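You operate a simulated robot arm through the tools that you are given. There is no shell and no other tool.

Carry out the task below with a simulated robot arm. There is one attempt and no reset: what you move stays moved.

TASK
Take the medium black right-foot shoe on the long table and put it away on the upper shelf of the long table. Fetch the grey square brush and stand it in the inside of the small carton. Take the black tape roll and put it in the inside of the small carton. Shut the door of the side box. Take the black mallet and leave it on the shelf under the heel bench. Fetch the green ready ticket and set it on the upper shelf of the long table. Open the green drawer. Do these in any order. Set down upright: medium black right-foot shoe, grey square brush, black mallet, green ready ticket.

The check looks at the end state, three seconds after you hand in, the way a careful person would. Anything else that was tipped, shoved, dropped, spilled or broken makes it a failure.

THE ROBOT
A 6-joint arm with a fingered hand on a trunk, on a base that moves. Base frame: it is fixed to the floor where the robot stands at the start and does not move with it; the origin is under the middle of the robot, x ahead of it, y to its left, z up. Readings come in m, degrees, newtons and seconds.
With the tool pointing down near the work surface it reaches from about 0.4 to 0.9 m from the robot's upright axis, wherever it stands. Its first joint turns from -166.0 to 166.0 degrees. Places, roughly: black mallet (17x5x8 cm) [1.9, -0.6, 0.8]; black tape roll (8x8x4 cm) [-0.4, 2.5, 1]; door of the side box [0, 2.2, 0.7]; green drawer [2.4, 5.6, 0.8]; green ready ticket [1.75, -0.75, 0.75]; grey square brush (3x3x13 cm) [-0.3, 2.9, 1]; inside of the small carton [0.4, 4.7, 0.8]; medium black right-foot shoe [-0.25, 3.5, 1]; shelf under the heel bench [2.2, -0.4, 0.3]; upper shelf of the long table [-0.1, 3.6, 0.5]. Payload 5 kg.
The tool frame sits at the grasp point between the pads (the TCP): z along the fingers, y along the line on which they close. The tips reach 0.036 m beyond it. The gripper opens to 0.12 m; its body begins 0.042 m behind the TCP. The gripper is a hand of 4 fingers: y runs from the thumb to the fingers, the wrist lies at [-0.019, -0.123, -0.211] in the tool frame.
Orientation is that of the tool frame in the base frame, as a unit quaternion [x, y, z, w]. With the fingers straight down and the wrist toward the robot, the tool's x, y and z point along [0, 1, 0], [1, 0, 0] and [0, 0, -1] of the base frame.

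THE INTERFACE
- The arm moves only by the tool nudge_tool. Its argument "commands" is a list that holds one entry, the list of rows, each a list of 6 numbers: the shift along the tool's x, y, z in m, then the turn, a rotation vector about the tool's x, y, z in degrees. In form: [[[dx, dy, dz, wx, wy, wz], ...]]. A call has 1 to 20 rows; each row is the pose to reach, as a shift and turn from the pose commanded when the call began, along the tool's axes at that moment. Each row takes 0.2 s and may step no farther than 0.05 m and 8.6 degrees from the row before; otherwise, the whole call is refused. Where a pose cannot be reached the arm comes as near as it can. A force on the tool above 40 N (or 10 N above the force at the start of the call, whichever is more), or a blocked arm, ends the call early, and 0.2 s more pass. In this call time passes only in rows, and 0.2 s behind the last. The reply holds the time, the measured pose of the TCP, the force on the tool along the base axes, the opening and the grip force, in the units named above and with some noise, with the torque about the TCP (base axes, N m) and any sound that the robot's microphone picked up.
- Cameras (640 x 400 px; columns grow to the right, rows downward): "scene" is now at [0.1123, 0.0069, 1.7382]; the picture's right is [0.09, -1.00, -0.00], its down [-0.70, -0.06, -0.71] and it looks along [0.71, 0.06, -0.71] (base axes); focal length 275 px, centre (320, 200). "wrist" rides on the gripper at [0.073, -0.101, -0.142] in the tool frame; the picture's right is [-0.79, 0.29, -0.54], its down [-0.56, -0.70, 0.44] and it looks along [-0.25, 0.65, 0.71] (tool axes); focal length 280 px, centre (320, 200). There is no depth. A picture from a camera that has moved, and an enlarged one, comes with that camera's place and axes in the base frame and with its lens.
- camera(camera): a new picture of that camera. The clock stands still meanwhile.
- slide_trunk(by): slides the trunk up (or, below 0, down) by that many m; the arm and the scene camera ride with it, the base frame stays. It gives what a move gives, with no picture.
- drive_base(legs): drives the robot by 1 to 6 legs, each [ahead, turn to the left] in m and degrees, along the robot's own axes; the way and the turn of a leg run together, so that a leg with both is an arc; at most 1.5 m and 180 degrees a leg. The arm and the cameras ride along, it lands a little off, and it stops where it bumps. It gives what a move gives.
- finger_targets(index, middle, ring, thumb_bend, thumb_turn): sets how far each is bent, from 0 (flat) to 1 (curled in); at 0.3 the hand is open as for a grip, at 0.7 the pads meet at the TCP. One left out holds its place. A second passes; each finger stops where it meets its share of the squeeze, and holds until it gets a number again. It is the only way to open and close the hand. It gives what a move gives, with no picture; readings hold the bend of each and the force on the fingers (four entries, about 0 where the hand has none), thumb and palm. thumb_turn goes from beside the hand (0) to across from the fingers (1), as for a grip.
- pan_tilt(pan, tilt): turns the head with the scene camera to pan (to the left, within 86 degrees either way) and tilt (down, from -29 to 69), counted from straight ahead of the robot. It gives what a move gives.
- enlarge(camera, box): a new picture of the part [left, top, right, bottom] of that camera's present view, enlarged. The clock stands still meanwhile.
- close_job(): hands the job in; it is judged then, once.

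Places have to be worked out from the pictures, the camera data and where the tool is seen. Open the gripper and draw the arm clear of the work before you hand the job in, unless the task says otherwise.

The tools are called after "Call:" by a JSON object that holds its "name" and its "arguments". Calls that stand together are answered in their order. nudge_tool: Moves the arm, as the interface text tells. Its arguments: {"type":"object","properties":{"commands":{"type":"array"}},"required":["commands"]} The other tools are called the same way: slide_trunk (by) moves the trunk up or down; finger_targets (index, middle, ring, thumb_bend, thumb_turn) moves the fingers one by one; drive_base (legs) drives the base; pan_tilt (pan, tilt) turns the head that bears the scene camera; camera (camera) takes a picture; enlarge (camera, box) takes an enlarged picture of a part of a camera's view; close_job () hands the job in.

At the start:

```text
clock: 0.0
position: [0.6755, -0.2324, 1.1826]
orientation: [0.707, 0.707, 0.0, 0.0]
force: [-0.2, 0.1, 0.9]
wrist_torque: [0.04, 0.01, -0.01]
gripper_width: 0.1195
finger_force: 0.1
shape: jaw
bend: [0.3, 0.3, 0.3, 0.3, 0.98]
finger forces: [0.0, 0.1, 0.1, 0.1, 0.0, 0.0]
trunk travel left (down, up): [-0.75, 0.09]
robot x, y, heading: [-0.0055, 0.0028, 0.0]
head pan, tilt (commanded): [5.1, 44.9]
```

scene: 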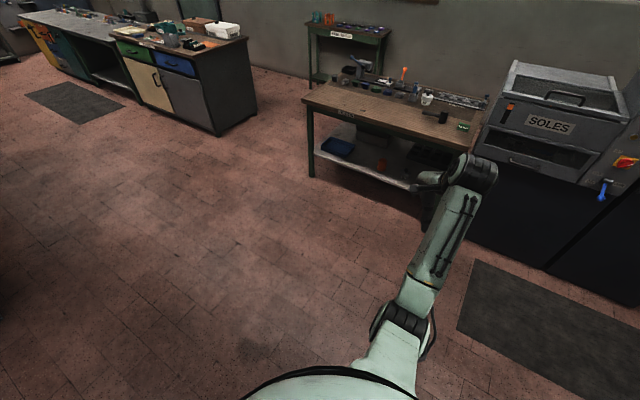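
wrist: 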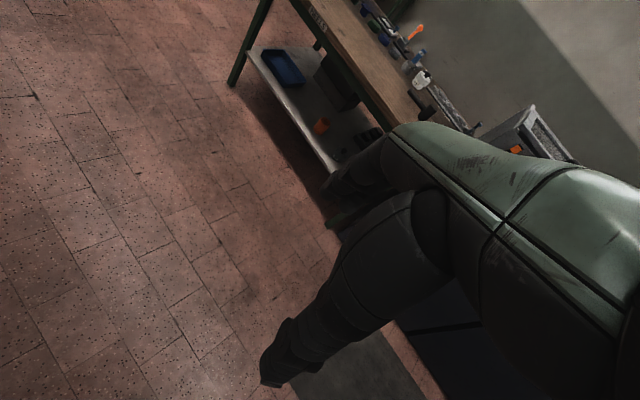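

The first picture shows the heel bench ahead-right with the mallet and green ticket. I look closer at the bench before moving.

Call:
{"name": "enlarge", "arguments": {"camera": "scene", "box": [290, 20, 500, 200]}}

Call:
{"name": "enlarge", "arguments": {"camera": "scene", "box": [0, 0, 260, 150]}}

```text
2.22 times, centred on (395, 110) of scene
camera zoom: at [0.1123, 0.0069, 1.7382], right [0.09, -1.0, 0.0], down [-0.7, -0.06, -0.71], along [0.71, 0.06, -0.71], focal length 610 px, centre (153, 400)
```

zoom: 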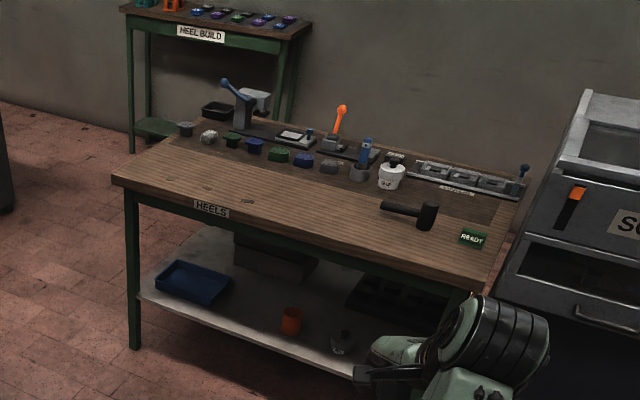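

```text
2.46 times, centred on (130, 75) of scene
camera zoom: at [0.1123, 0.0069, 1.7382], right [0.09, -1.0, 0.0], down [-0.7, -0.06, -0.71], along [0.71, 0.06, -0.71], focal length 676 px, centre (788, 508)
```

zoom: 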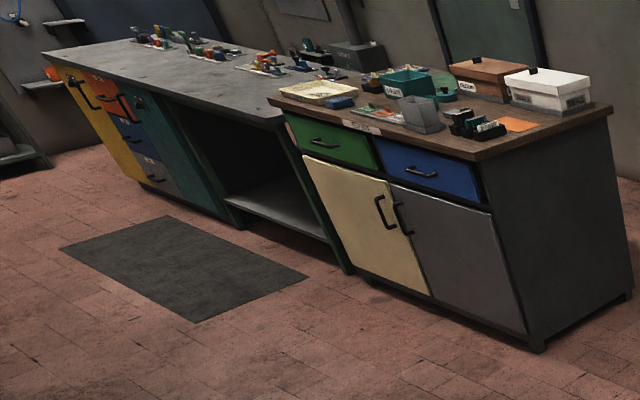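

The cabinet I see at about (3.1, 2.3) is not where the green drawer is listed (2.4, 5.6), so I survey the room with the head turned left.

Call:
{"name": "pan_tilt", "arguments": {"pan": 60, "tilt": 20}}

Call:
{"name": "camera", "arguments": {"camera": "scene"}}

Call:
{"name": "pan_tilt", "arguments": {"pan": 86, "tilt": 25}}

Call:
{"name": "camera", "arguments": {"camera": "scene"}}

Call:
{"name": "pan_tilt", "arguments": {"pan": -30, "tilt": 35}}

Call:
{"name": "camera", "arguments": {"camera": "scene"}}

```text
clock: 1.2
position: [0.677, -0.2322, 1.183]
orientation: [0.707, 0.708, -0.001, -0.001]
force: [0.4, 0.0, -0.3]
wrist_torque: [-0.01, -0.03, -0.03]
gripper_width: 0.1196
finger_force: 0.1
shape: jaw
bend: [0.3, 0.3, 0.3, 0.3, 0.98]
finger forces: [0.0, 0.0, 0.0, 0.0, 0.1, 0.0]
trunk travel left (down, up): [-0.75, 0.09]
robot x, y, heading: [-0.0004, -0.0017, 0.0]
head pan, tilt (commanded): [60.0, 20.0]
```

```text
taken
camera scene: at [0.0779, 0.0802, 1.7767], right [0.87, -0.5, 0.0], down [-0.17, -0.3, -0.94], along [0.47, 0.81, -0.34], focal length 275 px, centre (320, 200)
```

scene: 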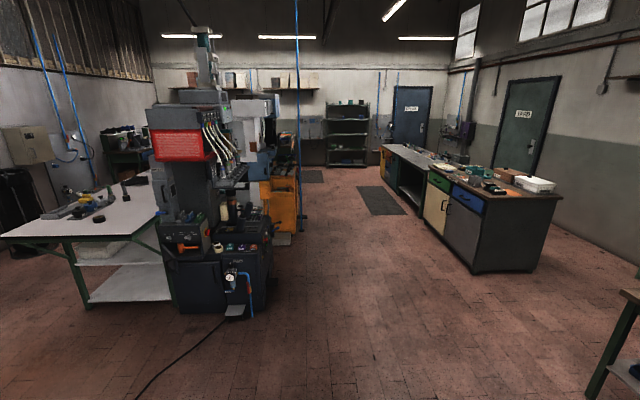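

```text
clock: 2.1
position: [0.6759, -0.2322, 1.1835]
orientation: [0.707, 0.707, 0.0, 0.0]
force: [-0.8, -0.3, -0.4]
wrist_torque: [-0.01, 0.0, 0.01]
gripper_width: 0.1196
finger_force: 0.0
shape: jaw
bend: [0.3, 0.3, 0.3, 0.3, 0.98]
finger forces: [0.0, 0.0, 0.0, 0.0, 0.1, 0.0]
trunk travel left (down, up): [-0.75, 0.09]
robot x, y, heading: [0.0015, 0.0001, -0.0]
head pan, tilt (commanded): [85.9, 25.0]
```

```text
taken
camera scene: at [0.0379, 0.0915, 1.7686], right [1.0, -0.07, 0.0], down [-0.03, -0.42, -0.91], along [0.06, 0.9, -0.42], focal length 275 px, centre (320, 200)
```

scene: 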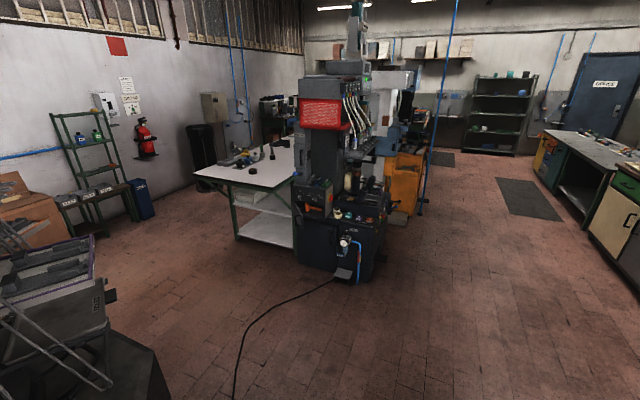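

```text
clock: 4.1
position: [0.6749, -0.2323, 1.1838]
orientation: [0.707, 0.707, 0.0, 0.0]
force: [-0.2, -0.1, 0.3]
wrist_torque: [0.0, 0.0, -0.01]
gripper_width: 0.1196
finger_force: 0.1
shape: jaw
bend: [0.3, 0.3, 0.3, 0.3, 0.98]
finger forces: [0.0, 0.1, 0.0, 0.0, 0.0, 0.0]
trunk travel left (down, up): [-0.75, 0.09]
robot x, y, heading: [0.0007, -0.0006, 0.1]
head pan, tilt (commanded): [-30.0, 35.0]
```

```text
taken
camera scene: at [0.1075, -0.0443, 1.7529], right [-0.5, -0.87, 0.0], down [-0.5, 0.29, -0.82], along [0.71, -0.41, -0.57], focal length 275 px, centre (320, 200)
```

scene: 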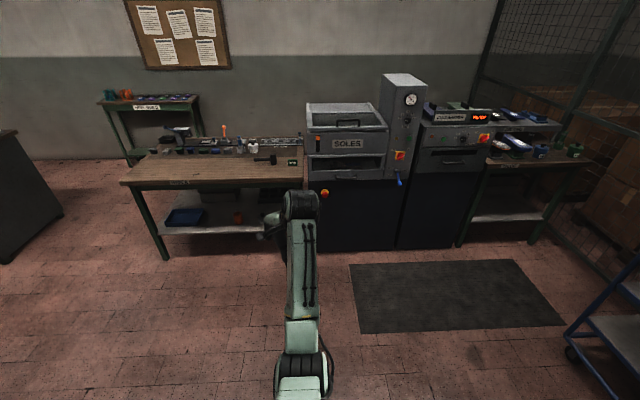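

The white table with green legs beside the machine must be the long table; I turn back and enlarge it, the side box on the machine, and the distant items.

Call:
{"name": "pan_tilt", "arguments": {"pan": 80, "tilt": 25}}

Call:
{"name": "enlarge", "arguments": {"camera": "scene", "box": [160, 100, 320, 200]}}

Call:
{"name": "enlarge", "arguments": {"camera": "scene", "box": [220, 140, 420, 290]}}

Call:
{"name": "enlarge", "arguments": {"camera": "scene", "box": [320, 40, 640, 240]}}

```text
clock: 6.0
position: [0.6756, -0.2325, 1.1821]
orientation: [0.707, 0.707, -0.001, 0.0]
force: [0.1, 0.0, -0.5]
wrist_torque: [0.01, 0.03, -0.01]
gripper_width: 0.1195
finger_force: 0.0
shape: jaw
bend: [0.3, 0.3, 0.3, 0.3, 0.98]
finger forces: [0.1, 0.1, 0.0, 0.1, 0.1, 0.0]
trunk travel left (down, up): [-0.75, 0.09]
robot x, y, heading: [0.0001, -0.0024, 0.1]
head pan, tilt (commanded): [80.0, 25.0]
```

```text
4.00 times, centred on (240, 150) of scene
camera zoom: at [0.0473, 0.0904, 1.7686], right [0.98, -0.17, 0.0], down [-0.07, -0.42, -0.91], along [0.16, 0.89, -0.42], focal length 1099 px, centre (640, 400)
```

zoom: 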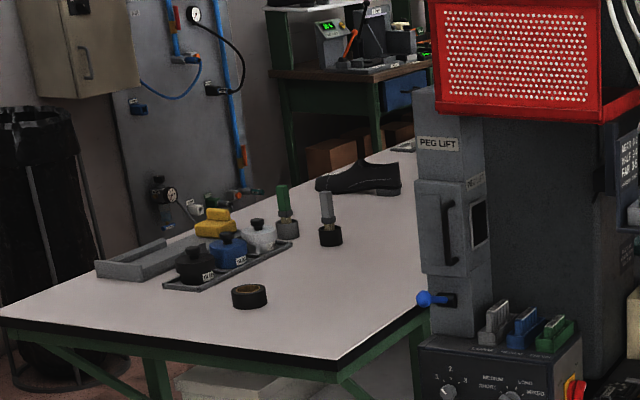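

```text
2.67 times, centred on (320, 215) of scene
camera zoom: at [0.0473, 0.0904, 1.7686], right [0.98, -0.17, 0.0], down [-0.07, -0.42, -0.91], along [0.16, 0.89, -0.42], focal length 732 px, centre (320, 160)
```

zoom: 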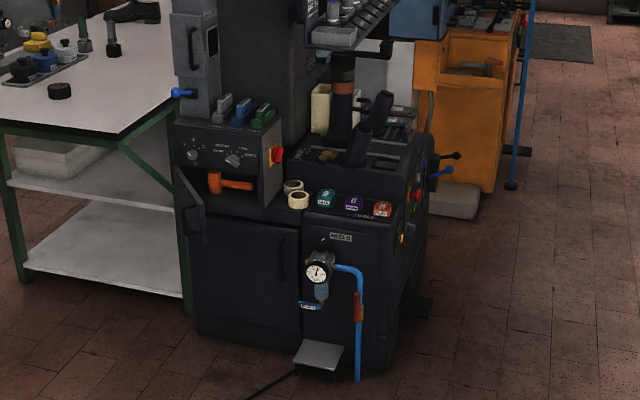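

```text
2.00 times, centred on (480, 140) of scene
camera zoom: at [0.0473, 0.0904, 1.7686], right [0.98, -0.17, 0.0], down [-0.07, -0.42, -0.91], along [0.16, 0.89, -0.42], focal length 549 px, centre (0, 320)
```

zoom: 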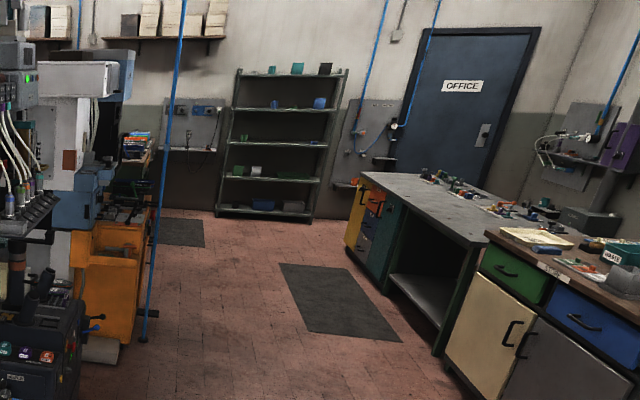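

The surveyed layout: the heel bench front edge runs roughly from (2.2,0.3) to (1.64,-0.79), facing the robot at about -26°; mallet ~0.16 m in from the edge. I drive part-way there first and look again.

Call:
{"name": "drive_base", "arguments": {"legs": [[0, -12], [0.85, 0], [0, -14]]}}

Call:
{"name": "pan_tilt", "arguments": {"pan": 0, "tilt": 50}}

Call:
{"name": "camera", "arguments": {"camera": "scene"}}

Call:
{"name": "camera", "arguments": {"camera": "wrist"}}

```text
clock: 12.8
position: [1.3363, -0.7002, 1.1829]
orientation: [0.853, 0.522, 0.0, 0.001]
force: [-1.1, 0.7, 0.8]
wrist_torque: [-0.01, -0.02, 0.0]
gripper_width: 0.1196
finger_force: 0.0
shape: jaw
bend: [0.3, 0.3, 0.3, 0.3, 0.98]
finger forces: [0.1, 0.0, 0.0, 0.1, 0.0, 0.1]
trunk travel left (down, up): [-0.75, 0.09]
robot x, y, heading: [0.84, -0.1868, -26.9]
head pan, tilt (commanded): [80.0, 25.0]
```

```text
clock: 14.3
position: [1.3347, -0.7005, 1.1831]
orientation: [0.853, 0.522, 0.001, 0.0]
force: [0.1, 0.6, 0.3]
wrist_torque: [-0.04, -0.03, 0.0]
gripper_width: 0.1193
finger_force: 0.1
shape: jaw
bend: [0.3, 0.3, 0.3, 0.3, 0.98]
finger forces: [0.0, 0.0, 0.0, 0.1, 0.0, 0.0]
trunk travel left (down, up): [-0.75, 0.09]
robot x, y, heading: [0.8416, -0.1874, -27.2]
head pan, tilt (commanded): [0.0, 50.0]
```

```text
taken
camera scene: at [0.9364, -0.235, 1.7311], right [-0.45, -0.89, 0.0], down [-0.68, 0.35, -0.64], along [0.57, -0.29, -0.77], focal length 275 px, centre (320, 200)
```

scene: 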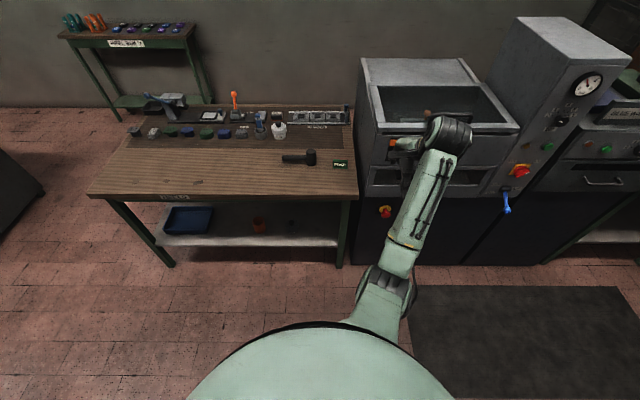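

```text
taken
camera wrist: at [1.2786, -0.5896, 1.3254], right [-0.1, -0.83, 0.54], down [-0.88, -0.18, -0.44], along [0.47, -0.52, -0.71], focal length 280 px, centre (320, 200)
```

wrist: 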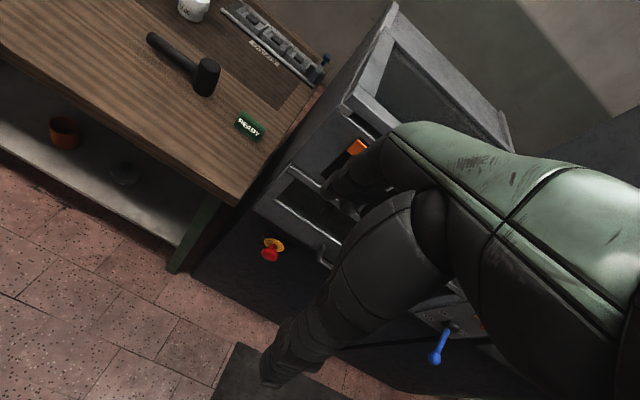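

I have good views of the bench. I enlarge both cameras on the mallet and ticket to see their shape and pose.

Call:
{"name": "enlarge", "arguments": {"camera": "scene", "box": [260, 130, 370, 190]}}

Call:
{"name": "enlarge", "arguments": {"camera": "wrist", "box": [130, 10, 290, 160]}}

Call:
{"name": "enlarge", "arguments": {"camera": "scene", "box": [130, 190, 370, 270]}}

```text
5.82 times, centred on (315, 160) of scene
camera zoom: at [0.9364, -0.235, 1.7311], right [-0.45, -0.89, 0.0], down [-0.68, 0.35, -0.64], along [0.57, -0.29, -0.77], focal length 1598 px, centre (349, 433)
```

zoom: 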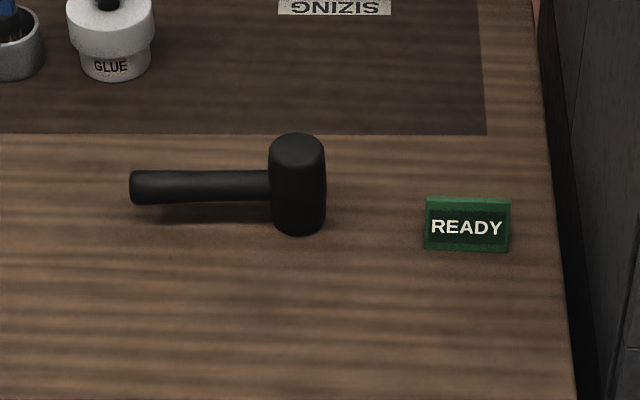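

```text
2.67 times, centred on (210, 85) of wrist
camera zoom: at [1.2786, -0.5896, 1.3254], right [-0.1, -0.83, 0.54], down [-0.88, -0.18, -0.44], along [0.47, -0.52, -0.71], focal length 748 px, centre (613, 507)
```

zoom: 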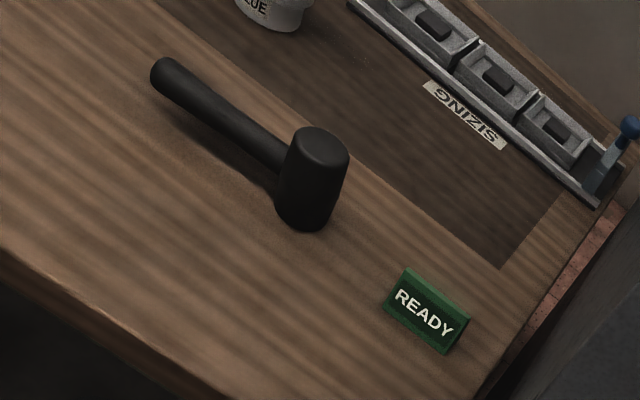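

```text
2.67 times, centred on (250, 230) of scene
camera zoom: at [0.9364, -0.235, 1.7311], right [-0.45, -0.89, 0.0], down [-0.68, 0.35, -0.64], along [0.57, -0.29, -0.77], focal length 732 px, centre (507, 120)
```

zoom: 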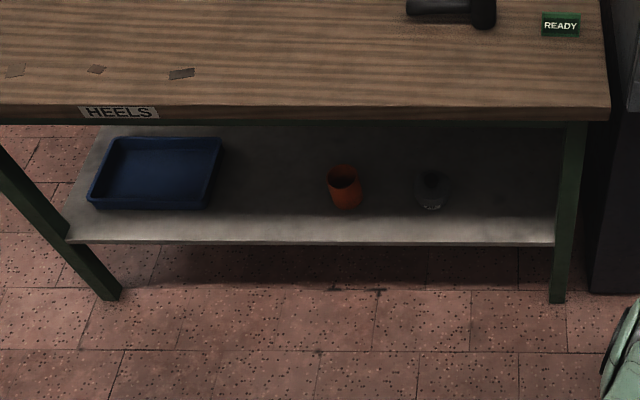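

The mallet stands on its head with the handle to the left at about (1.90,-0.55, z≈0.85); table top ≈0.80. First I move the hand left so it stays clear of the SOLES machine, then drive closer.

Call:
{"name": "nudge_tool", "arguments": {"commands": [[[0.05, 0, 0, 0, 0, 0], [0.1, 0, 0, 0, 0, 0], [0.15, 0, 0, 0, 0, 0], [0.2, 0, 0, 0, 0, 0], [0.25, 0, 0, 0, 0, 0], [0.3, 0, 0, 0, 0, 0], [0.35, 0, 0, 0, 0, 0]]]}}

Call:
{"name": "drive_base", "arguments": {"legs": [[0.3, 0]]}}

Call:
{"name": "camera", "arguments": {"camera": "scene"}}

Call:
{"name": "camera", "arguments": {"camera": "wrist"}}

```text
clock: 15.9
position: [1.4982, -0.3881, 1.182]
orientation: [0.854, 0.521, -0.001, 0.0]
force: [0.2, 0.7, -0.4]
wrist_torque: [-0.04, 0.06, -0.01]
gripper_width: 0.1194
finger_force: 0.1
shape: jaw
bend: [0.3, 0.3, 0.3, 0.3, 0.98]
finger forces: [0.0, 0.1, 0.0, 0.0, 0.0, 0.0]
trunk travel left (down, up): [-0.75, 0.09]
robot x, y, heading: [0.8392, -0.1873, -27.4]
head pan, tilt (commanded): [0.0, 50.0]
```

```text
clock: 18.1
position: [1.768, -0.523, 1.1822]
orientation: [0.851, 0.525, 0.0, -0.001]
force: [0.3, -1.0, 0.1]
wrist_torque: [0.01, -0.01, -0.02]
gripper_width: 0.1196
finger_force: 0.0
shape: jaw
bend: [0.3, 0.3, 0.3, 0.3, 0.98]
finger forces: [0.0, 0.0, 0.1, 0.0, 0.0, 0.0]
trunk travel left (down, up): [-0.75, 0.09]
robot x, y, heading: [1.1084, -0.3266, -26.9]
head pan, tilt (commanded): [0.0, 50.0]
```

```text
taken
camera scene: at [1.2061, -0.3709, 1.7312], right [-0.45, -0.89, 0.0], down [-0.68, 0.34, -0.64], along [0.57, -0.29, -0.77], focal length 275 px, centre (320, 200)
```

scene: 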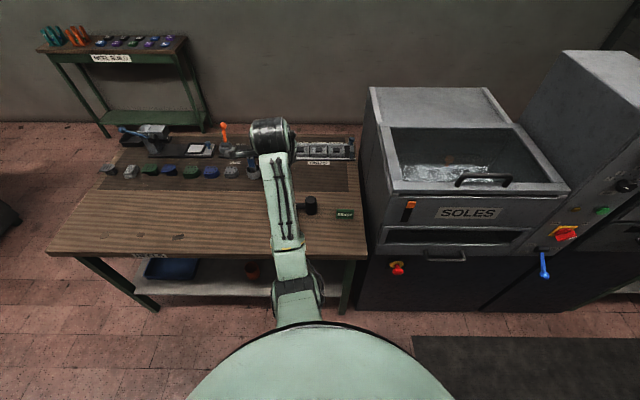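

```text
taken
camera wrist: at [1.7097, -0.4121, 1.3247], right [-0.1, -0.83, 0.54], down [-0.88, -0.19, -0.44], along [0.47, -0.52, -0.71], focal length 280 px, centre (320, 200)
```

wrist: 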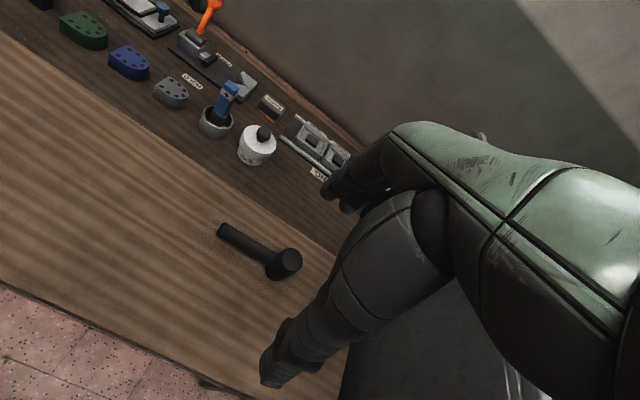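

Mallet head triangulates to about (1.868,-0.660), handle along the robot's left direction at z≈0.83. I drive 0.1 m closer so the reach is comfortable.

Call:
{"name": "drive_base", "arguments": {"legs": [[0.1, 0]]}}

Call:
{"name": "enlarge", "arguments": {"camera": "wrist", "box": [140, 180, 380, 330]}}

Call:
{"name": "camera", "arguments": {"camera": "scene"}}

```text
clock: 19.3
position: [1.8554, -0.5687, 1.1824]
orientation: [0.851, 0.524, -0.001, 0.0]
force: [-0.8, -0.7, -0.3]
wrist_torque: [0.02, 0.0, -0.02]
gripper_width: 0.1199
finger_force: 0.0
shape: jaw
bend: [0.3, 0.3, 0.3, 0.3, 0.98]
finger forces: [0.0, 0.0, 0.1, 0.0, 0.1, 0.0]
trunk travel left (down, up): [-0.75, 0.09]
robot x, y, heading: [1.1979, -0.3701, -27.0]
head pan, tilt (commanded): [0.0, 50.0]
```

```text
2.67 times, centred on (260, 255) of wrist
camera zoom: at [1.7977, -0.457, 1.3246], right [-0.1, -0.83, 0.54], down [-0.88, -0.18, -0.44], along [0.47, -0.52, -0.71], focal length 748 px, centre (480, 53)
```

zoom: 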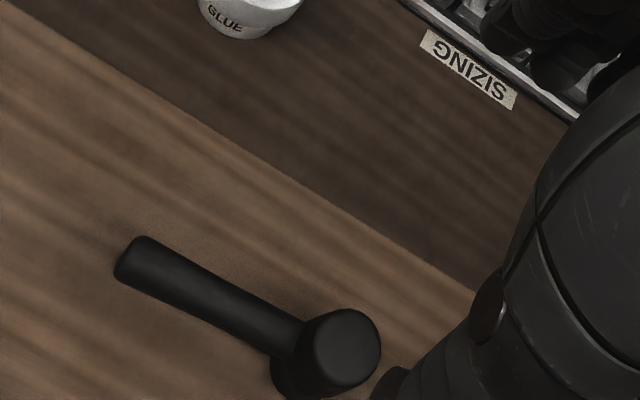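

```text
taken
camera scene: at [1.2942, -0.4155, 1.7312], right [-0.45, -0.89, 0.0], down [-0.68, 0.34, -0.64], along [0.57, -0.29, -0.77], focal length 275 px, centre (320, 200)
```

scene: 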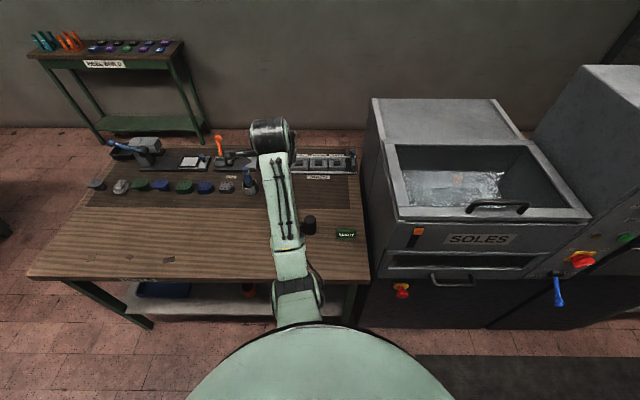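

I advance 5 cm over the handle and descend to about z=0.93 with the hand open, then check with the wrist camera.

Call:
{"name": "nudge_tool", "arguments": {"commands": [[[-0.008, 0.05, 0, 0, 0, 0], [-0.008, 0.05, 0.05, 0, 0, 0], [-0.008, 0.05, 0.1, 0, 0, 0], [-0.008, 0.05, 0.15, 0, 0, 0], [-0.008, 0.05, 0.2, 0, 0, 0], [-0.008, 0.05, 0.25, 0, 0, 0]]]}}

Call:
{"name": "camera", "arguments": {"camera": "wrist"}}

Call:
{"name": "camera", "arguments": {"camera": "scene"}}

```text
refused: row 1 steps farther than a row can; nothing moved
```

```text
taken
camera wrist: at [1.7977, -0.457, 1.3246], right [-0.1, -0.83, 0.54], down [-0.88, -0.18, -0.44], along [0.47, -0.52, -0.71], focal length 280 px, centre (320, 200)
```

wrist: 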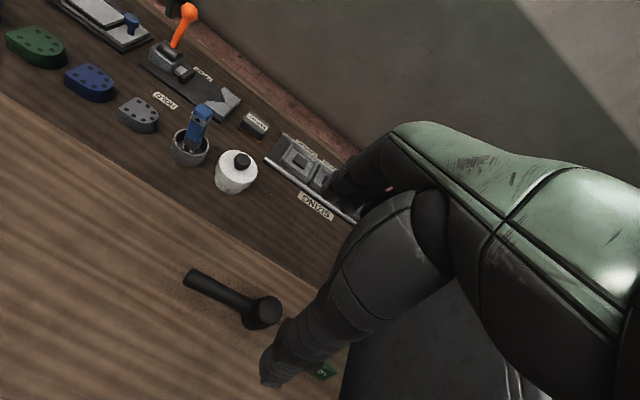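

```text
taken
camera scene: at [1.2942, -0.4155, 1.7312], right [-0.45, -0.89, 0.0], down [-0.68, 0.34, -0.64], along [0.57, -0.29, -0.77], focal length 275 px, centre (320, 200)
```

scene: 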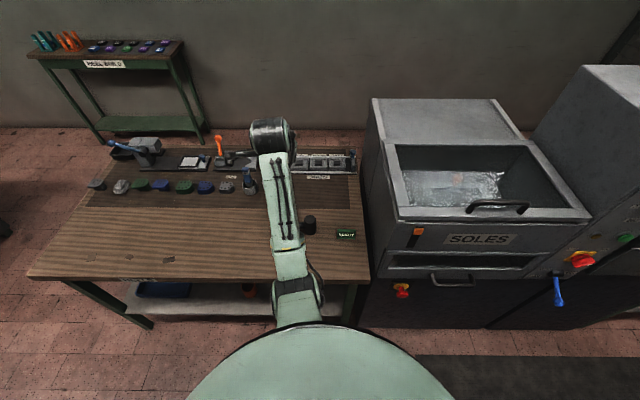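

The first row was slightly too long a step; I resend it with smaller steps.

Call:
{"name": "nudge_tool", "arguments": {"commands": [[[-0.004, 0.025, 0.02, 0, 0, 0], [-0.008, 0.05, 0.05, 0, 0, 0], [-0.008, 0.05, 0.1, 0, 0, 0], [-0.008, 0.05, 0.15, 0, 0, 0], [-0.008, 0.05, 0.2, 0, 0, 0], [-0.008, 0.05, 0.24, 0, 0, 0]]]}}

Call:
{"name": "camera", "arguments": {"camera": "wrist"}}

Call:
{"name": "camera", "arguments": {"camera": "scene"}}

```text
clock: 20.7
position: [1.8985, -0.5978, 0.9415]
orientation: [0.851, 0.525, 0.0, 0.0]
force: [-0.7, 0.0, -0.1]
wrist_torque: [0.0, 0.0, -0.01]
gripper_width: 0.1197
finger_force: 0.0
shape: jaw
bend: [0.3, 0.3, 0.3, 0.3, 0.98]
finger forces: [0.0, 0.1, 0.1, 0.1, 0.1, 0.1]
trunk travel left (down, up): [-0.75, 0.09]
robot x, y, heading: [1.1974, -0.3637, -27.0]
head pan, tilt (commanded): [0.0, 50.0]
```

```text
taken
camera wrist: at [1.8406, -0.4872, 1.0844], right [-0.1, -0.83, 0.54], down [-0.88, -0.19, -0.44], along [0.47, -0.52, -0.71], focal length 280 px, centre (320, 200)
```

wrist: 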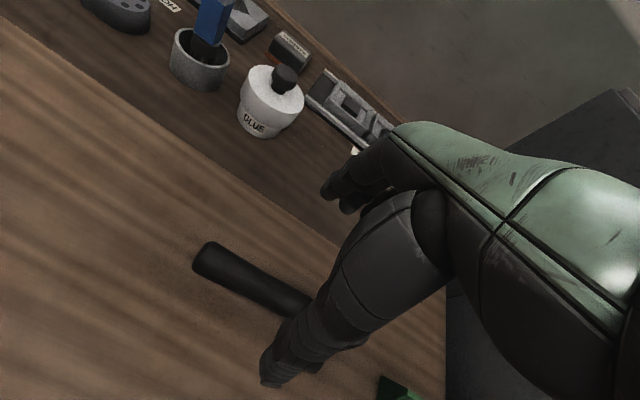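

```text
taken
camera scene: at [1.2946, -0.4155, 1.7312], right [-0.45, -0.89, 0.0], down [-0.68, 0.34, -0.64], along [0.57, -0.29, -0.77], focal length 275 px, centre (320, 200)
```

scene: 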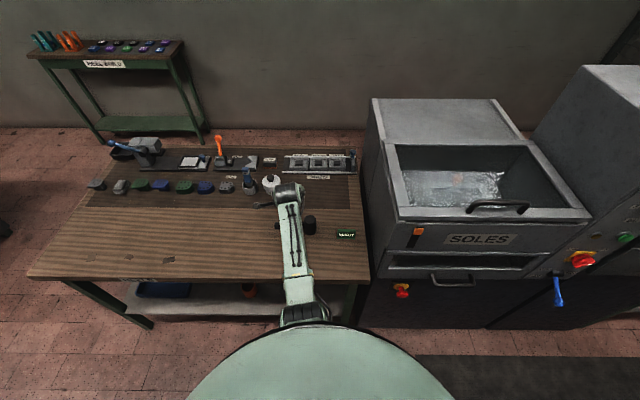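

The handle lies right under the TCP. I descend 10 cm to grip height.

Call:
{"name": "nudge_tool", "arguments": {"commands": [[[0, 0, 0.04, 0, 0, 0], [0, 0, 0.075, 0, 0, 0], [0, 0, 0.1, 0, 0, 0]]]}}

Call:
{"name": "camera", "arguments": {"camera": "wrist"}}

Call:
{"name": "enlarge", "arguments": {"camera": "scene", "box": [220, 150, 380, 260]}}

```text
clock: 21.5
position: [1.8964, -0.5964, 0.8412]
orientation: [0.852, 0.524, 0.0, 0.0]
force: [-0.3, -0.2, 0.2]
wrist_torque: [0.02, 0.04, 0.01]
gripper_width: 0.1198
finger_force: 0.1
shape: jaw
bend: [0.3, 0.3, 0.3, 0.3, 0.98]
finger forces: [0.1, 0.1, 0.0, 0.0, 0.0, 0.0]
trunk travel left (down, up): [-0.75, 0.09]
robot x, y, heading: [1.1954, -0.3682, -26.8]
head pan, tilt (commanded): [0.0, 50.0]
```

```text
taken
camera wrist: at [1.8381, -0.4861, 0.9833], right [-0.1, -0.83, 0.54], down [-0.88, -0.18, -0.44], along [0.47, -0.52, -0.71], focal length 280 px, centre (320, 200)
```

wrist: 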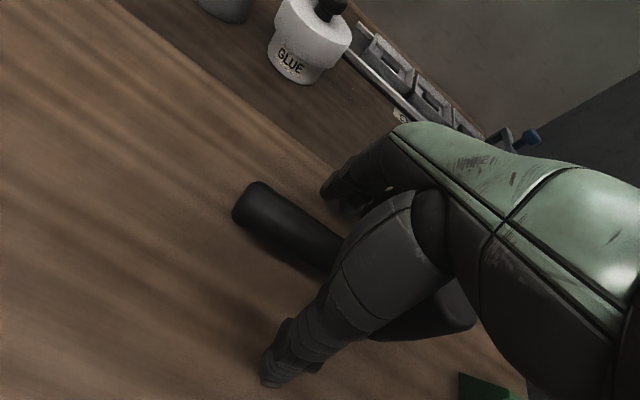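

```text
3.64 times, centred on (300, 205) of scene
camera zoom: at [1.2948, -0.4158, 1.7311], right [-0.45, -0.89, 0.0], down [-0.68, 0.35, -0.64], along [0.57, -0.29, -0.77], focal length 999 px, centre (393, 182)
```

zoom: 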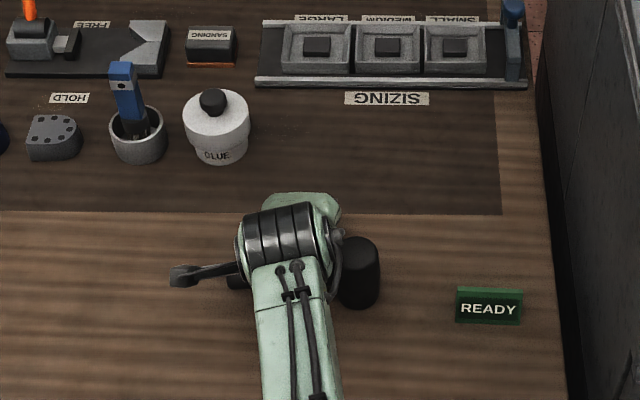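

The handle crosses the grasp point. I close the fingers and thumb on it.

Call:
{"name": "finger_targets", "arguments": {"index": 0.8, "middle": 0.8, "ring": 0.8, "thumb_bend": 0.8}}

Call:
{"name": "camera", "arguments": {"camera": "wrist"}}

```text
clock: 22.5
position: [1.8946, -0.5969, 0.8412]
orientation: [0.851, 0.525, 0.0, -0.001]
force: [-0.4, -0.8, -3.0]
wrist_torque: [0.08, -0.06, 0.01]
gripper_width: 0.0
finger_force: 1.0
shape: fingers
bend: [0.77, 0.8, 0.79, 0.74, 0.96]
finger forces: [0.1, 0.1, 2.9, 0.0, 0.3, 0.0]
trunk travel left (down, up): [-0.75, 0.09]
robot x, y, heading: [1.1952, -0.3677, -26.7]
head pan, tilt (commanded): [0.0, 50.0]
```

```text
taken
camera wrist: at [1.838, -0.4862, 0.983], right [-0.1, -0.83, 0.54], down [-0.88, -0.18, -0.44], along [0.47, -0.52, -0.71], focal length 280 px, centre (320, 200)
```

wrist: 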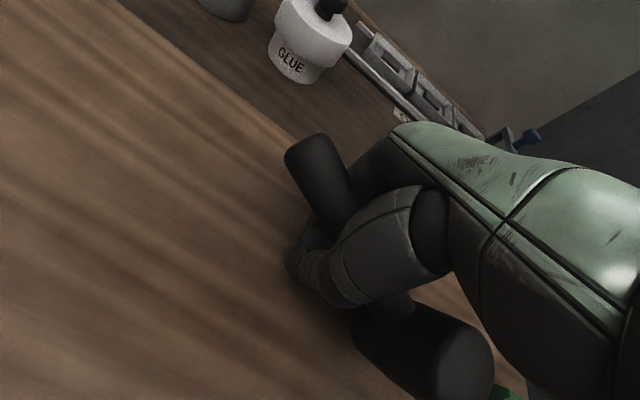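

The mallet has turned and the grip force is only on the ring finger, so the handle wasn't properly between the pads. I reopen to re-measure.

Call:
{"name": "finger_targets", "arguments": {"index": 0.3, "middle": 0.3, "ring": 0.3, "thumb_bend": 0.3}}

Call:
{"name": "nudge_tool", "arguments": {"commands": [[[0, 0, -0.04, 0, 0, 0], [0, 0, -0.08, 0, 0, 0], [0, 0, -0.12, 0, 0, 0]]]}}

Call:
{"name": "camera", "arguments": {"camera": "wrist"}}

Call:
{"name": "enlarge", "arguments": {"camera": "scene", "box": [220, 150, 380, 260]}}

```text
clock: 23.5
position: [1.8937, -0.5972, 0.8407]
orientation: [0.851, 0.525, 0.0, 0.0]
force: [-0.3, -0.4, 0.0]
wrist_torque: [0.0, -0.01, 0.01]
gripper_width: 0.1231
finger_force: 0.0
shape: fingers
bend: [0.3, 0.3, 0.3, 0.3, 0.97]
finger forces: [0.0, 0.0, 0.0, 0.0, 0.1, 0.0]
trunk travel left (down, up): [-0.75, 0.09]
robot x, y, heading: [1.1962, -0.3726, -27.1]
head pan, tilt (commanded): [0.0, 50.0]
```

```text
clock: 24.3
position: [1.8951, -0.5963, 0.9636]
orientation: [0.851, 0.525, -0.001, -0.002]
force: [-0.5, 0.2, -0.4]
wrist_torque: [0.02, 0.0, 0.02]
gripper_width: 0.1232
finger_force: 0.0
shape: fingers
bend: [0.3, 0.3, 0.3, 0.3, 0.97]
finger forces: [0.2, 0.0, 0.1, 0.0, 0.0, 0.0]
trunk travel left (down, up): [-0.75, 0.09]
robot x, y, heading: [1.2009, -0.3706, -26.8]
head pan, tilt (commanded): [0.0, 50.0]
```

```text
taken
camera wrist: at [1.8379, -0.4855, 1.1058], right [-0.1, -0.83, 0.54], down [-0.88, -0.18, -0.44], along [0.47, -0.52, -0.71], focal length 280 px, centre (320, 200)
```

wrist: 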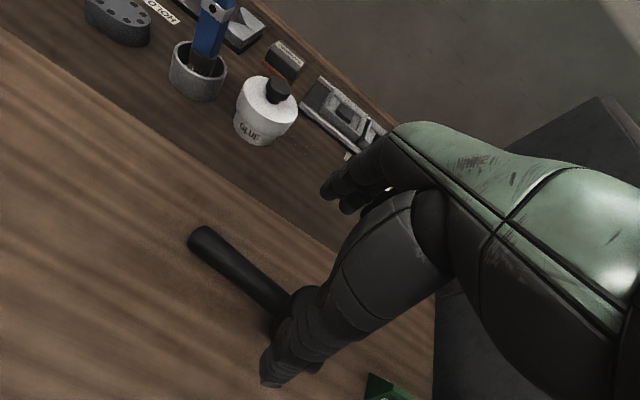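

```text
3.64 times, centred on (300, 205) of scene
camera zoom: at [1.2942, -0.4155, 1.7311], right [-0.45, -0.89, 0.0], down [-0.68, 0.34, -0.64], along [0.57, -0.29, -0.77], focal length 999 px, centre (393, 182)
```

zoom: 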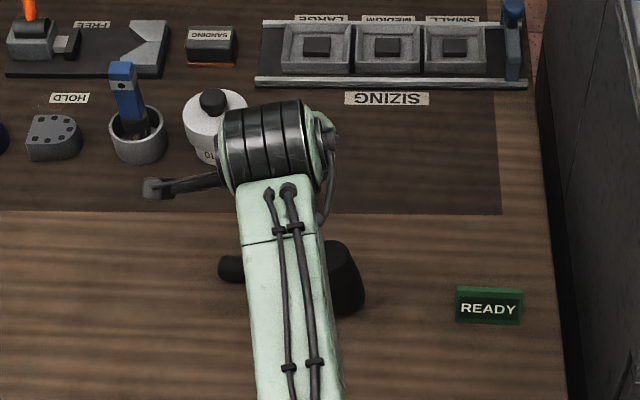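

The mallet looks still upright but I want an unobstructed view; I move the hand up and left.

Call:
{"name": "nudge_tool", "arguments": {"commands": [[[0.03, 0, -0.03, 0, 0, 0], [0.06, 0, -0.06, 0, 0, 0], [0.1, 0, -0.08, 0, 0, 0], [0.14, 0, -0.1, 0, 0, 0], [0.18, 0, -0.12, 0, 0, 0]]]}}

Call:
{"name": "camera", "arguments": {"camera": "wrist"}}

Call:
{"name": "enlarge", "arguments": {"camera": "scene", "box": [260, 180, 380, 260]}}

```text
clock: 25.5
position: [1.9775, -0.4357, 1.0827]
orientation: [0.852, 0.523, -0.002, -0.001]
force: [0.2, -1.3, -0.6]
wrist_torque: [-0.03, -0.02, 0.02]
gripper_width: 0.1233
finger_force: 0.1
shape: fingers
bend: [0.3, 0.3, 0.3, 0.3, 0.97]
finger forces: [0.1, 0.0, 0.0, 0.0, 0.1, 0.0]
trunk travel left (down, up): [-0.75, 0.09]
robot x, y, heading: [1.196, -0.3672, -27.0]
head pan, tilt (commanded): [0.0, 50.0]
```

```text
taken
camera wrist: at [1.9204, -0.3239, 1.2243], right [-0.1, -0.83, 0.54], down [-0.88, -0.18, -0.44], along [0.47, -0.52, -0.71], focal length 280 px, centre (320, 200)
```

wrist: 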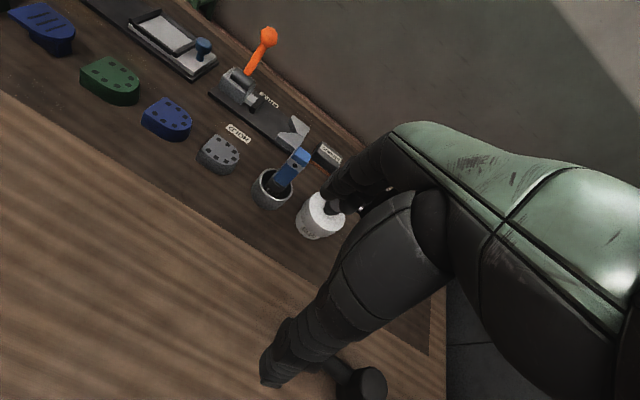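

```text
5.00 times, centred on (320, 220) of scene
camera zoom: at [1.2951, -0.4138, 1.7311], right [-0.45, -0.89, 0.0], down [-0.68, 0.34, -0.64], along [0.57, -0.29, -0.77], focal length 1374 px, centre (320, 100)
```

zoom: 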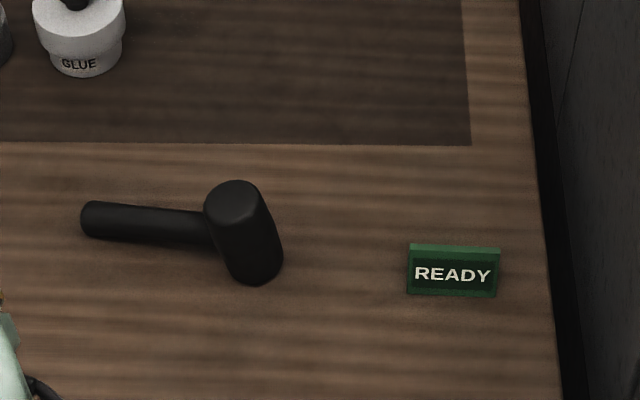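

The mallet now leans about 12° toward its handle (handle tip on the table), yawed ~15°. I'll grip it by the head instead: move above the head, yaw the tool +15.6° about its z to align with the handle, then roll to match the lean.

Call:
{"name": "nudge_tool", "arguments": {"commands": [[[-0.0365, 0, 0.015, 0, 0, 2.6], [-0.073, 0, 0.03, 0, 0, 5.2], [-0.1095, 0, 0.045, 0, 0, 7.8], [-0.146, 0, 0.06, 0, 0, 10.4], [-0.1825, 0.002, 0.075, 0, 0, 13.0], [-0.219, 0.002, 0.09, 0, 0, 15.6]]]}}

Call:
{"name": "camera", "arguments": {"camera": "wrist"}}

Call:
{"name": "enlarge", "arguments": {"camera": "scene", "box": [240, 160, 380, 260]}}

```text
clock: 26.9
position: [1.8811, -0.6354, 0.9881]
orientation: [0.915, 0.402, 0.0, 0.0]
force: [1.0, 0.0, 0.3]
wrist_torque: [-0.01, 0.03, 0.03]
gripper_width: 0.123
finger_force: 0.0
shape: fingers
bend: [0.3, 0.3, 0.3, 0.3, 0.98]
finger forces: [0.0, 0.0, 0.0, 0.0, 0.0, 0.0]
trunk travel left (down, up): [-0.75, 0.09]
robot x, y, heading: [1.2, -0.369, -26.8]
head pan, tilt (commanded): [0.0, 50.0]
```

```text
taken
camera wrist: at [1.8548, -0.5136, 1.1308], right [-0.32, -0.78, 0.54], down [-0.89, 0.06, -0.44], along [0.31, -0.63, -0.71], focal length 280 px, centre (320, 200)
```

wrist: 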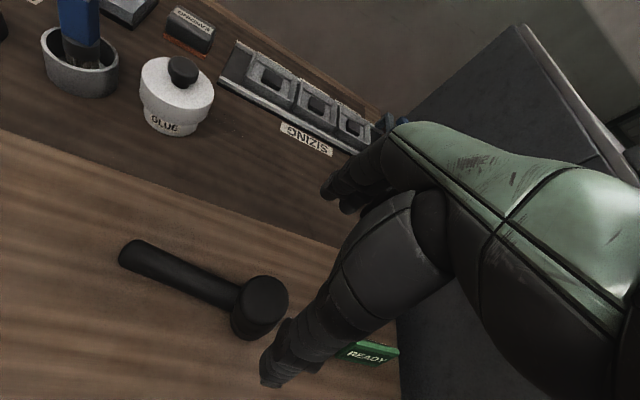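

```text
4.00 times, centred on (310, 210) of scene
camera zoom: at [1.2937, -0.4172, 1.7311], right [-0.45, -0.89, 0.0], down [-0.68, 0.35, -0.64], along [0.57, -0.29, -0.77], focal length 1099 px, centre (360, 160)
```

zoom: 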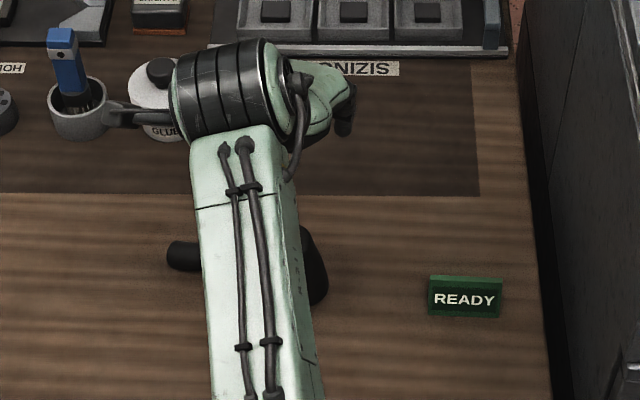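

The head's lean shows clearly from the wrist camera. I roll the tool to match (-12.5° about y, +4° about x) directly above the head axis.

Call:
{"name": "nudge_tool", "arguments": {"commands": [[[0.005, 0.001, 0.02, 1.5, -5, 0], [0.0097, 0.0026, 0.04, 3, -10, 0], [0.0097, 0.0026, 0.049, 4, -12.5, 0]]]}}

Call:
{"name": "camera", "arguments": {"camera": "wrist"}}

Call:
{"name": "enlarge", "arguments": {"camera": "scene", "box": [240, 160, 380, 260]}}

```text
clock: 27.7
position: [1.8906, -0.6278, 0.9419]
orientation: [0.909, 0.401, -0.114, 0.012]
force: [-0.1, 0.9, -0.1]
wrist_torque: [0.0, 0.02, 0.0]
gripper_width: 0.1232
finger_force: 0.0
shape: fingers
bend: [0.3, 0.3, 0.3, 0.3, 0.98]
finger forces: [0.1, 0.1, 0.0, 0.0, 0.0, 0.0]
trunk travel left (down, up): [-0.75, 0.09]
robot x, y, heading: [1.1999, -0.3669, -26.8]
head pan, tilt (commanded): [0.0, 50.0]
```

```text
taken
camera wrist: at [1.8922, -0.4896, 1.071], right [-0.2, -0.71, 0.68], down [-0.97, 0.02, -0.26], along [0.17, -0.71, -0.69], focal length 280 px, centre (320, 200)
```

wrist: 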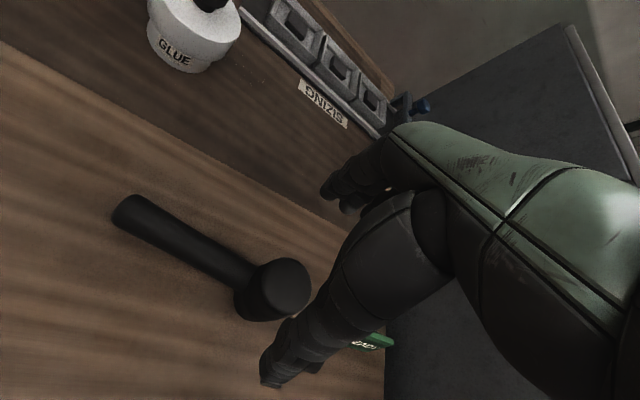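

```text
4.00 times, centred on (310, 210) of scene
camera zoom: at [1.2945, -0.4153, 1.7311], right [-0.45, -0.89, 0.0], down [-0.68, 0.34, -0.64], along [0.57, -0.29, -0.77], focal length 1099 px, centre (360, 160)
```

zoom: 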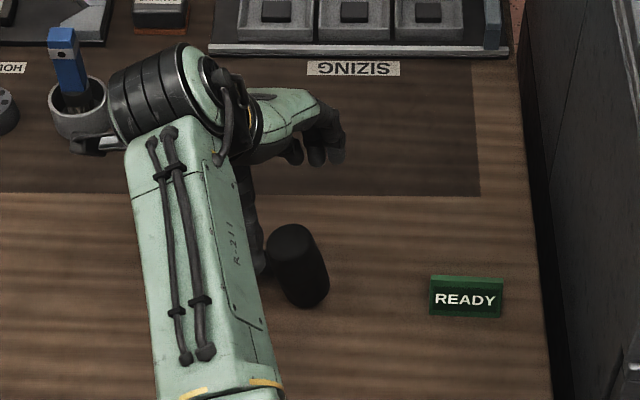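

The head axis is lined up with the tool axis (about 6 mm off in y). I descend 10 cm along the tool axis around the head.

Call:
{"name": "nudge_tool", "arguments": {"commands": [[[0, -0.003, 0.035, 0, 0, 0], [0, -0.006, 0.07, 0, 0, 0], [0, -0.006, 0.1, 0, 0, 0]]]}}

Call:
{"name": "camera", "arguments": {"camera": "wrist"}}

Call:
{"name": "enlarge", "arguments": {"camera": "scene", "box": [240, 160, 380, 260]}}

```text
clock: 28.5
position: [1.8655, -0.6349, 0.8473]
orientation: [0.909, 0.401, -0.113, 0.012]
force: [0.3, -0.8, 1.4]
wrist_torque: [-0.01, 0.04, 0.02]
gripper_width: 0.1233
finger_force: 0.0
shape: fingers
bend: [0.3, 0.3, 0.3, 0.3, 0.98]
finger forces: [0.0, 0.0, 0.1, 0.1, 0.0, 0.0]
trunk travel left (down, up): [-0.75, 0.09]
robot x, y, heading: [1.2023, -0.3665, -26.8]
head pan, tilt (commanded): [0.0, 50.0]
```

```text
taken
camera wrist: at [1.866, -0.497, 0.9762], right [-0.2, -0.71, 0.68], down [-0.96, 0.02, -0.26], along [0.17, -0.71, -0.69], focal length 280 px, centre (320, 200)
```

wrist: 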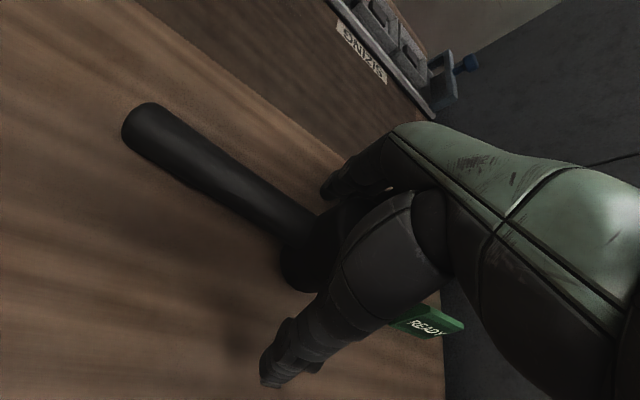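

```text
4.00 times, centred on (310, 210) of scene
camera zoom: at [1.2947, -0.416, 1.7311], right [-0.45, -0.89, 0.0], down [-0.68, 0.35, -0.64], along [0.57, -0.29, -0.77], focal length 1099 px, centre (360, 160)
```

zoom: 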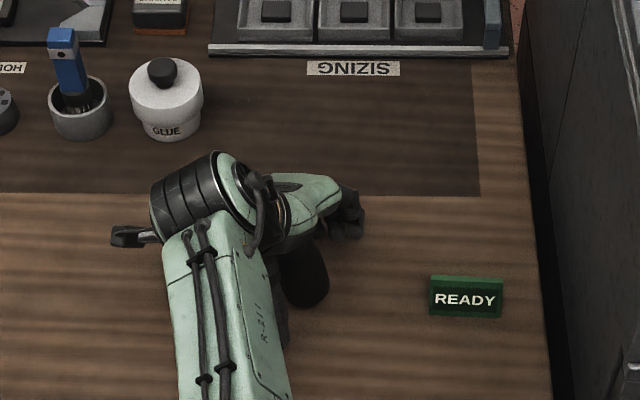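

The head sits between fingers and thumb. I close partway first to see contact.

Call:
{"name": "finger_targets", "arguments": {"index": 0.5, "middle": 0.5, "ring": 0.5, "thumb_bend": 0.5}}

Call:
{"name": "camera", "arguments": {"camera": "wrist"}}

```text
clock: 29.5
position: [1.8646, -0.6344, 0.8462]
orientation: [0.908, 0.402, -0.114, 0.012]
force: [0.2, 0.1, 0.7]
wrist_torque: [0.02, 0.01, 0.03]
gripper_width: 0.0648
finger_force: 0.0
shape: fingers
bend: [0.5, 0.5, 0.5, 0.5, 0.98]
finger forces: [0.1, 0.0, 0.0, 0.0, 0.1, 0.0]
trunk travel left (down, up): [-0.75, 0.09]
robot x, y, heading: [1.1978, -0.3692, -26.8]
head pan, tilt (commanded): [0.0, 50.0]
```

```text
taken
camera wrist: at [1.8659, -0.4967, 0.9764], right [-0.2, -0.71, 0.68], down [-0.97, 0.02, -0.26], along [0.17, -0.71, -0.69], focal length 280 px, centre (320, 200)
```

wrist: 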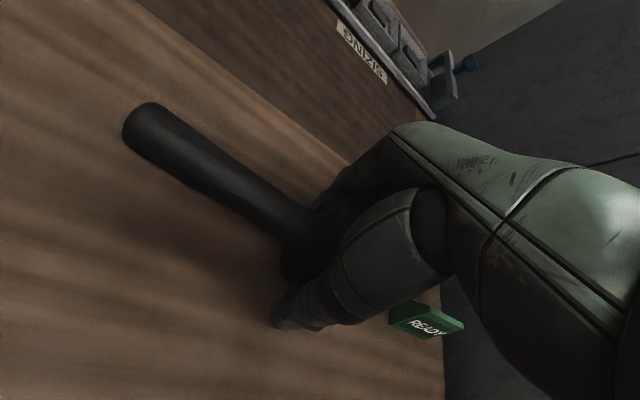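

Centered so far with no contact at 6.5 cm opening. I close fully onto the head.

Call:
{"name": "finger_targets", "arguments": {"index": 0.75, "middle": 0.75, "ring": 0.75, "thumb_bend": 0.75}}

Call:
{"name": "camera", "arguments": {"camera": "wrist"}}

```text
clock: 30.5
position: [1.8632, -0.6353, 0.8462]
orientation: [0.909, 0.401, -0.115, 0.012]
force: [0.5, -1.7, -0.3]
wrist_torque: [-0.12, 0.02, -0.04]
gripper_width: 0.0451
finger_force: 19.0
shape: fingers
bend: [0.57, 0.61, 0.75, 0.59, 0.96]
finger forces: [10.4, 9.5, 0.0, 0.1, 18.6, 0.0]
trunk travel left (down, up): [-0.75, 0.09]
robot x, y, heading: [1.2001, -0.3695, -26.7]
head pan, tilt (commanded): [0.0, 50.0]
```

```text
taken
camera wrist: at [1.8659, -0.497, 0.9762], right [-0.2, -0.71, 0.68], down [-0.97, 0.02, -0.26], along [0.17, -0.71, -0.69], focal length 280 px, centre (320, 200)
```

wrist: 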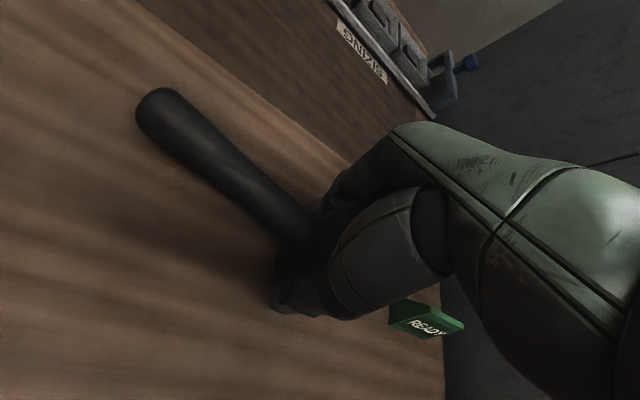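

Firm grip (index/middle ~10 N, thumb ~19 N). I lift and roll the tool back to vertical.

Call:
{"name": "nudge_tool", "arguments": {"commands": [[[0, 0, -0.03, 0, 0, 0], [0, 0, -0.07, 0, 0, 0], [0, 0, -0.1, -1.5, 4, 0], [0, 0, -0.12, -3, 8.0, 0], [0, 0, -0.13, -4, 12.5, 0]]]}}

Call:
{"name": "camera", "arguments": {"camera": "wrist"}}

Call:
{"name": "enlarge", "arguments": {"camera": "scene", "box": [220, 140, 380, 260]}}

```text
clock: 31.7
position: [1.8907, -0.621, 0.9719]
orientation: [0.915, 0.404, 0.0, -0.001]
force: [0.1, -0.6, -5.1]
wrist_torque: [-0.07, 0.06, 0.0]
gripper_width: 0.0452
finger_force: 18.0
shape: fingers
bend: [0.57, 0.61, 0.75, 0.59, 0.96]
finger forces: [9.4, 8.9, 0.0, 0.0, 18.4, 0.0]
trunk travel left (down, up): [-0.75, 0.09]
robot x, y, heading: [1.1942, -0.3685, -27.1]
head pan, tilt (commanded): [0.0, 50.0]
```

```text
taken
camera wrist: at [1.8652, -0.4987, 1.1138], right [-0.32, -0.78, 0.54], down [-0.9, 0.06, -0.44], along [0.31, -0.63, -0.71], focal length 280 px, centre (320, 200)
```

wrist: 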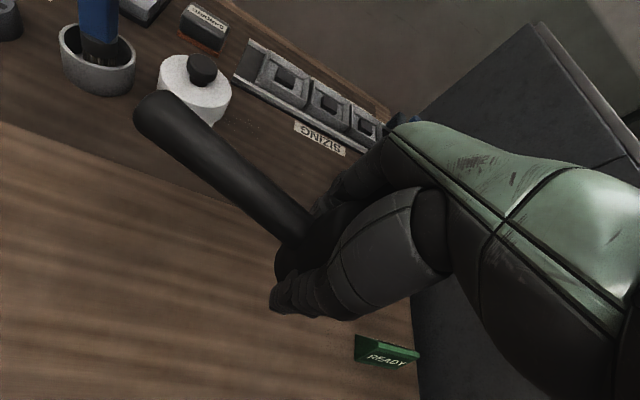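

```text
3.33 times, centred on (300, 200) of scene
camera zoom: at [1.295, -0.4162, 1.7311], right [-0.45, -0.89, 0.0], down [-0.68, 0.35, -0.64], along [0.57, -0.29, -0.77], focal length 916 px, centre (387, 200)
```

zoom: 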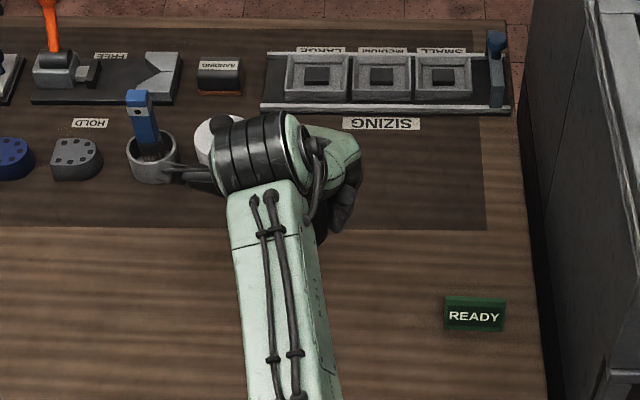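

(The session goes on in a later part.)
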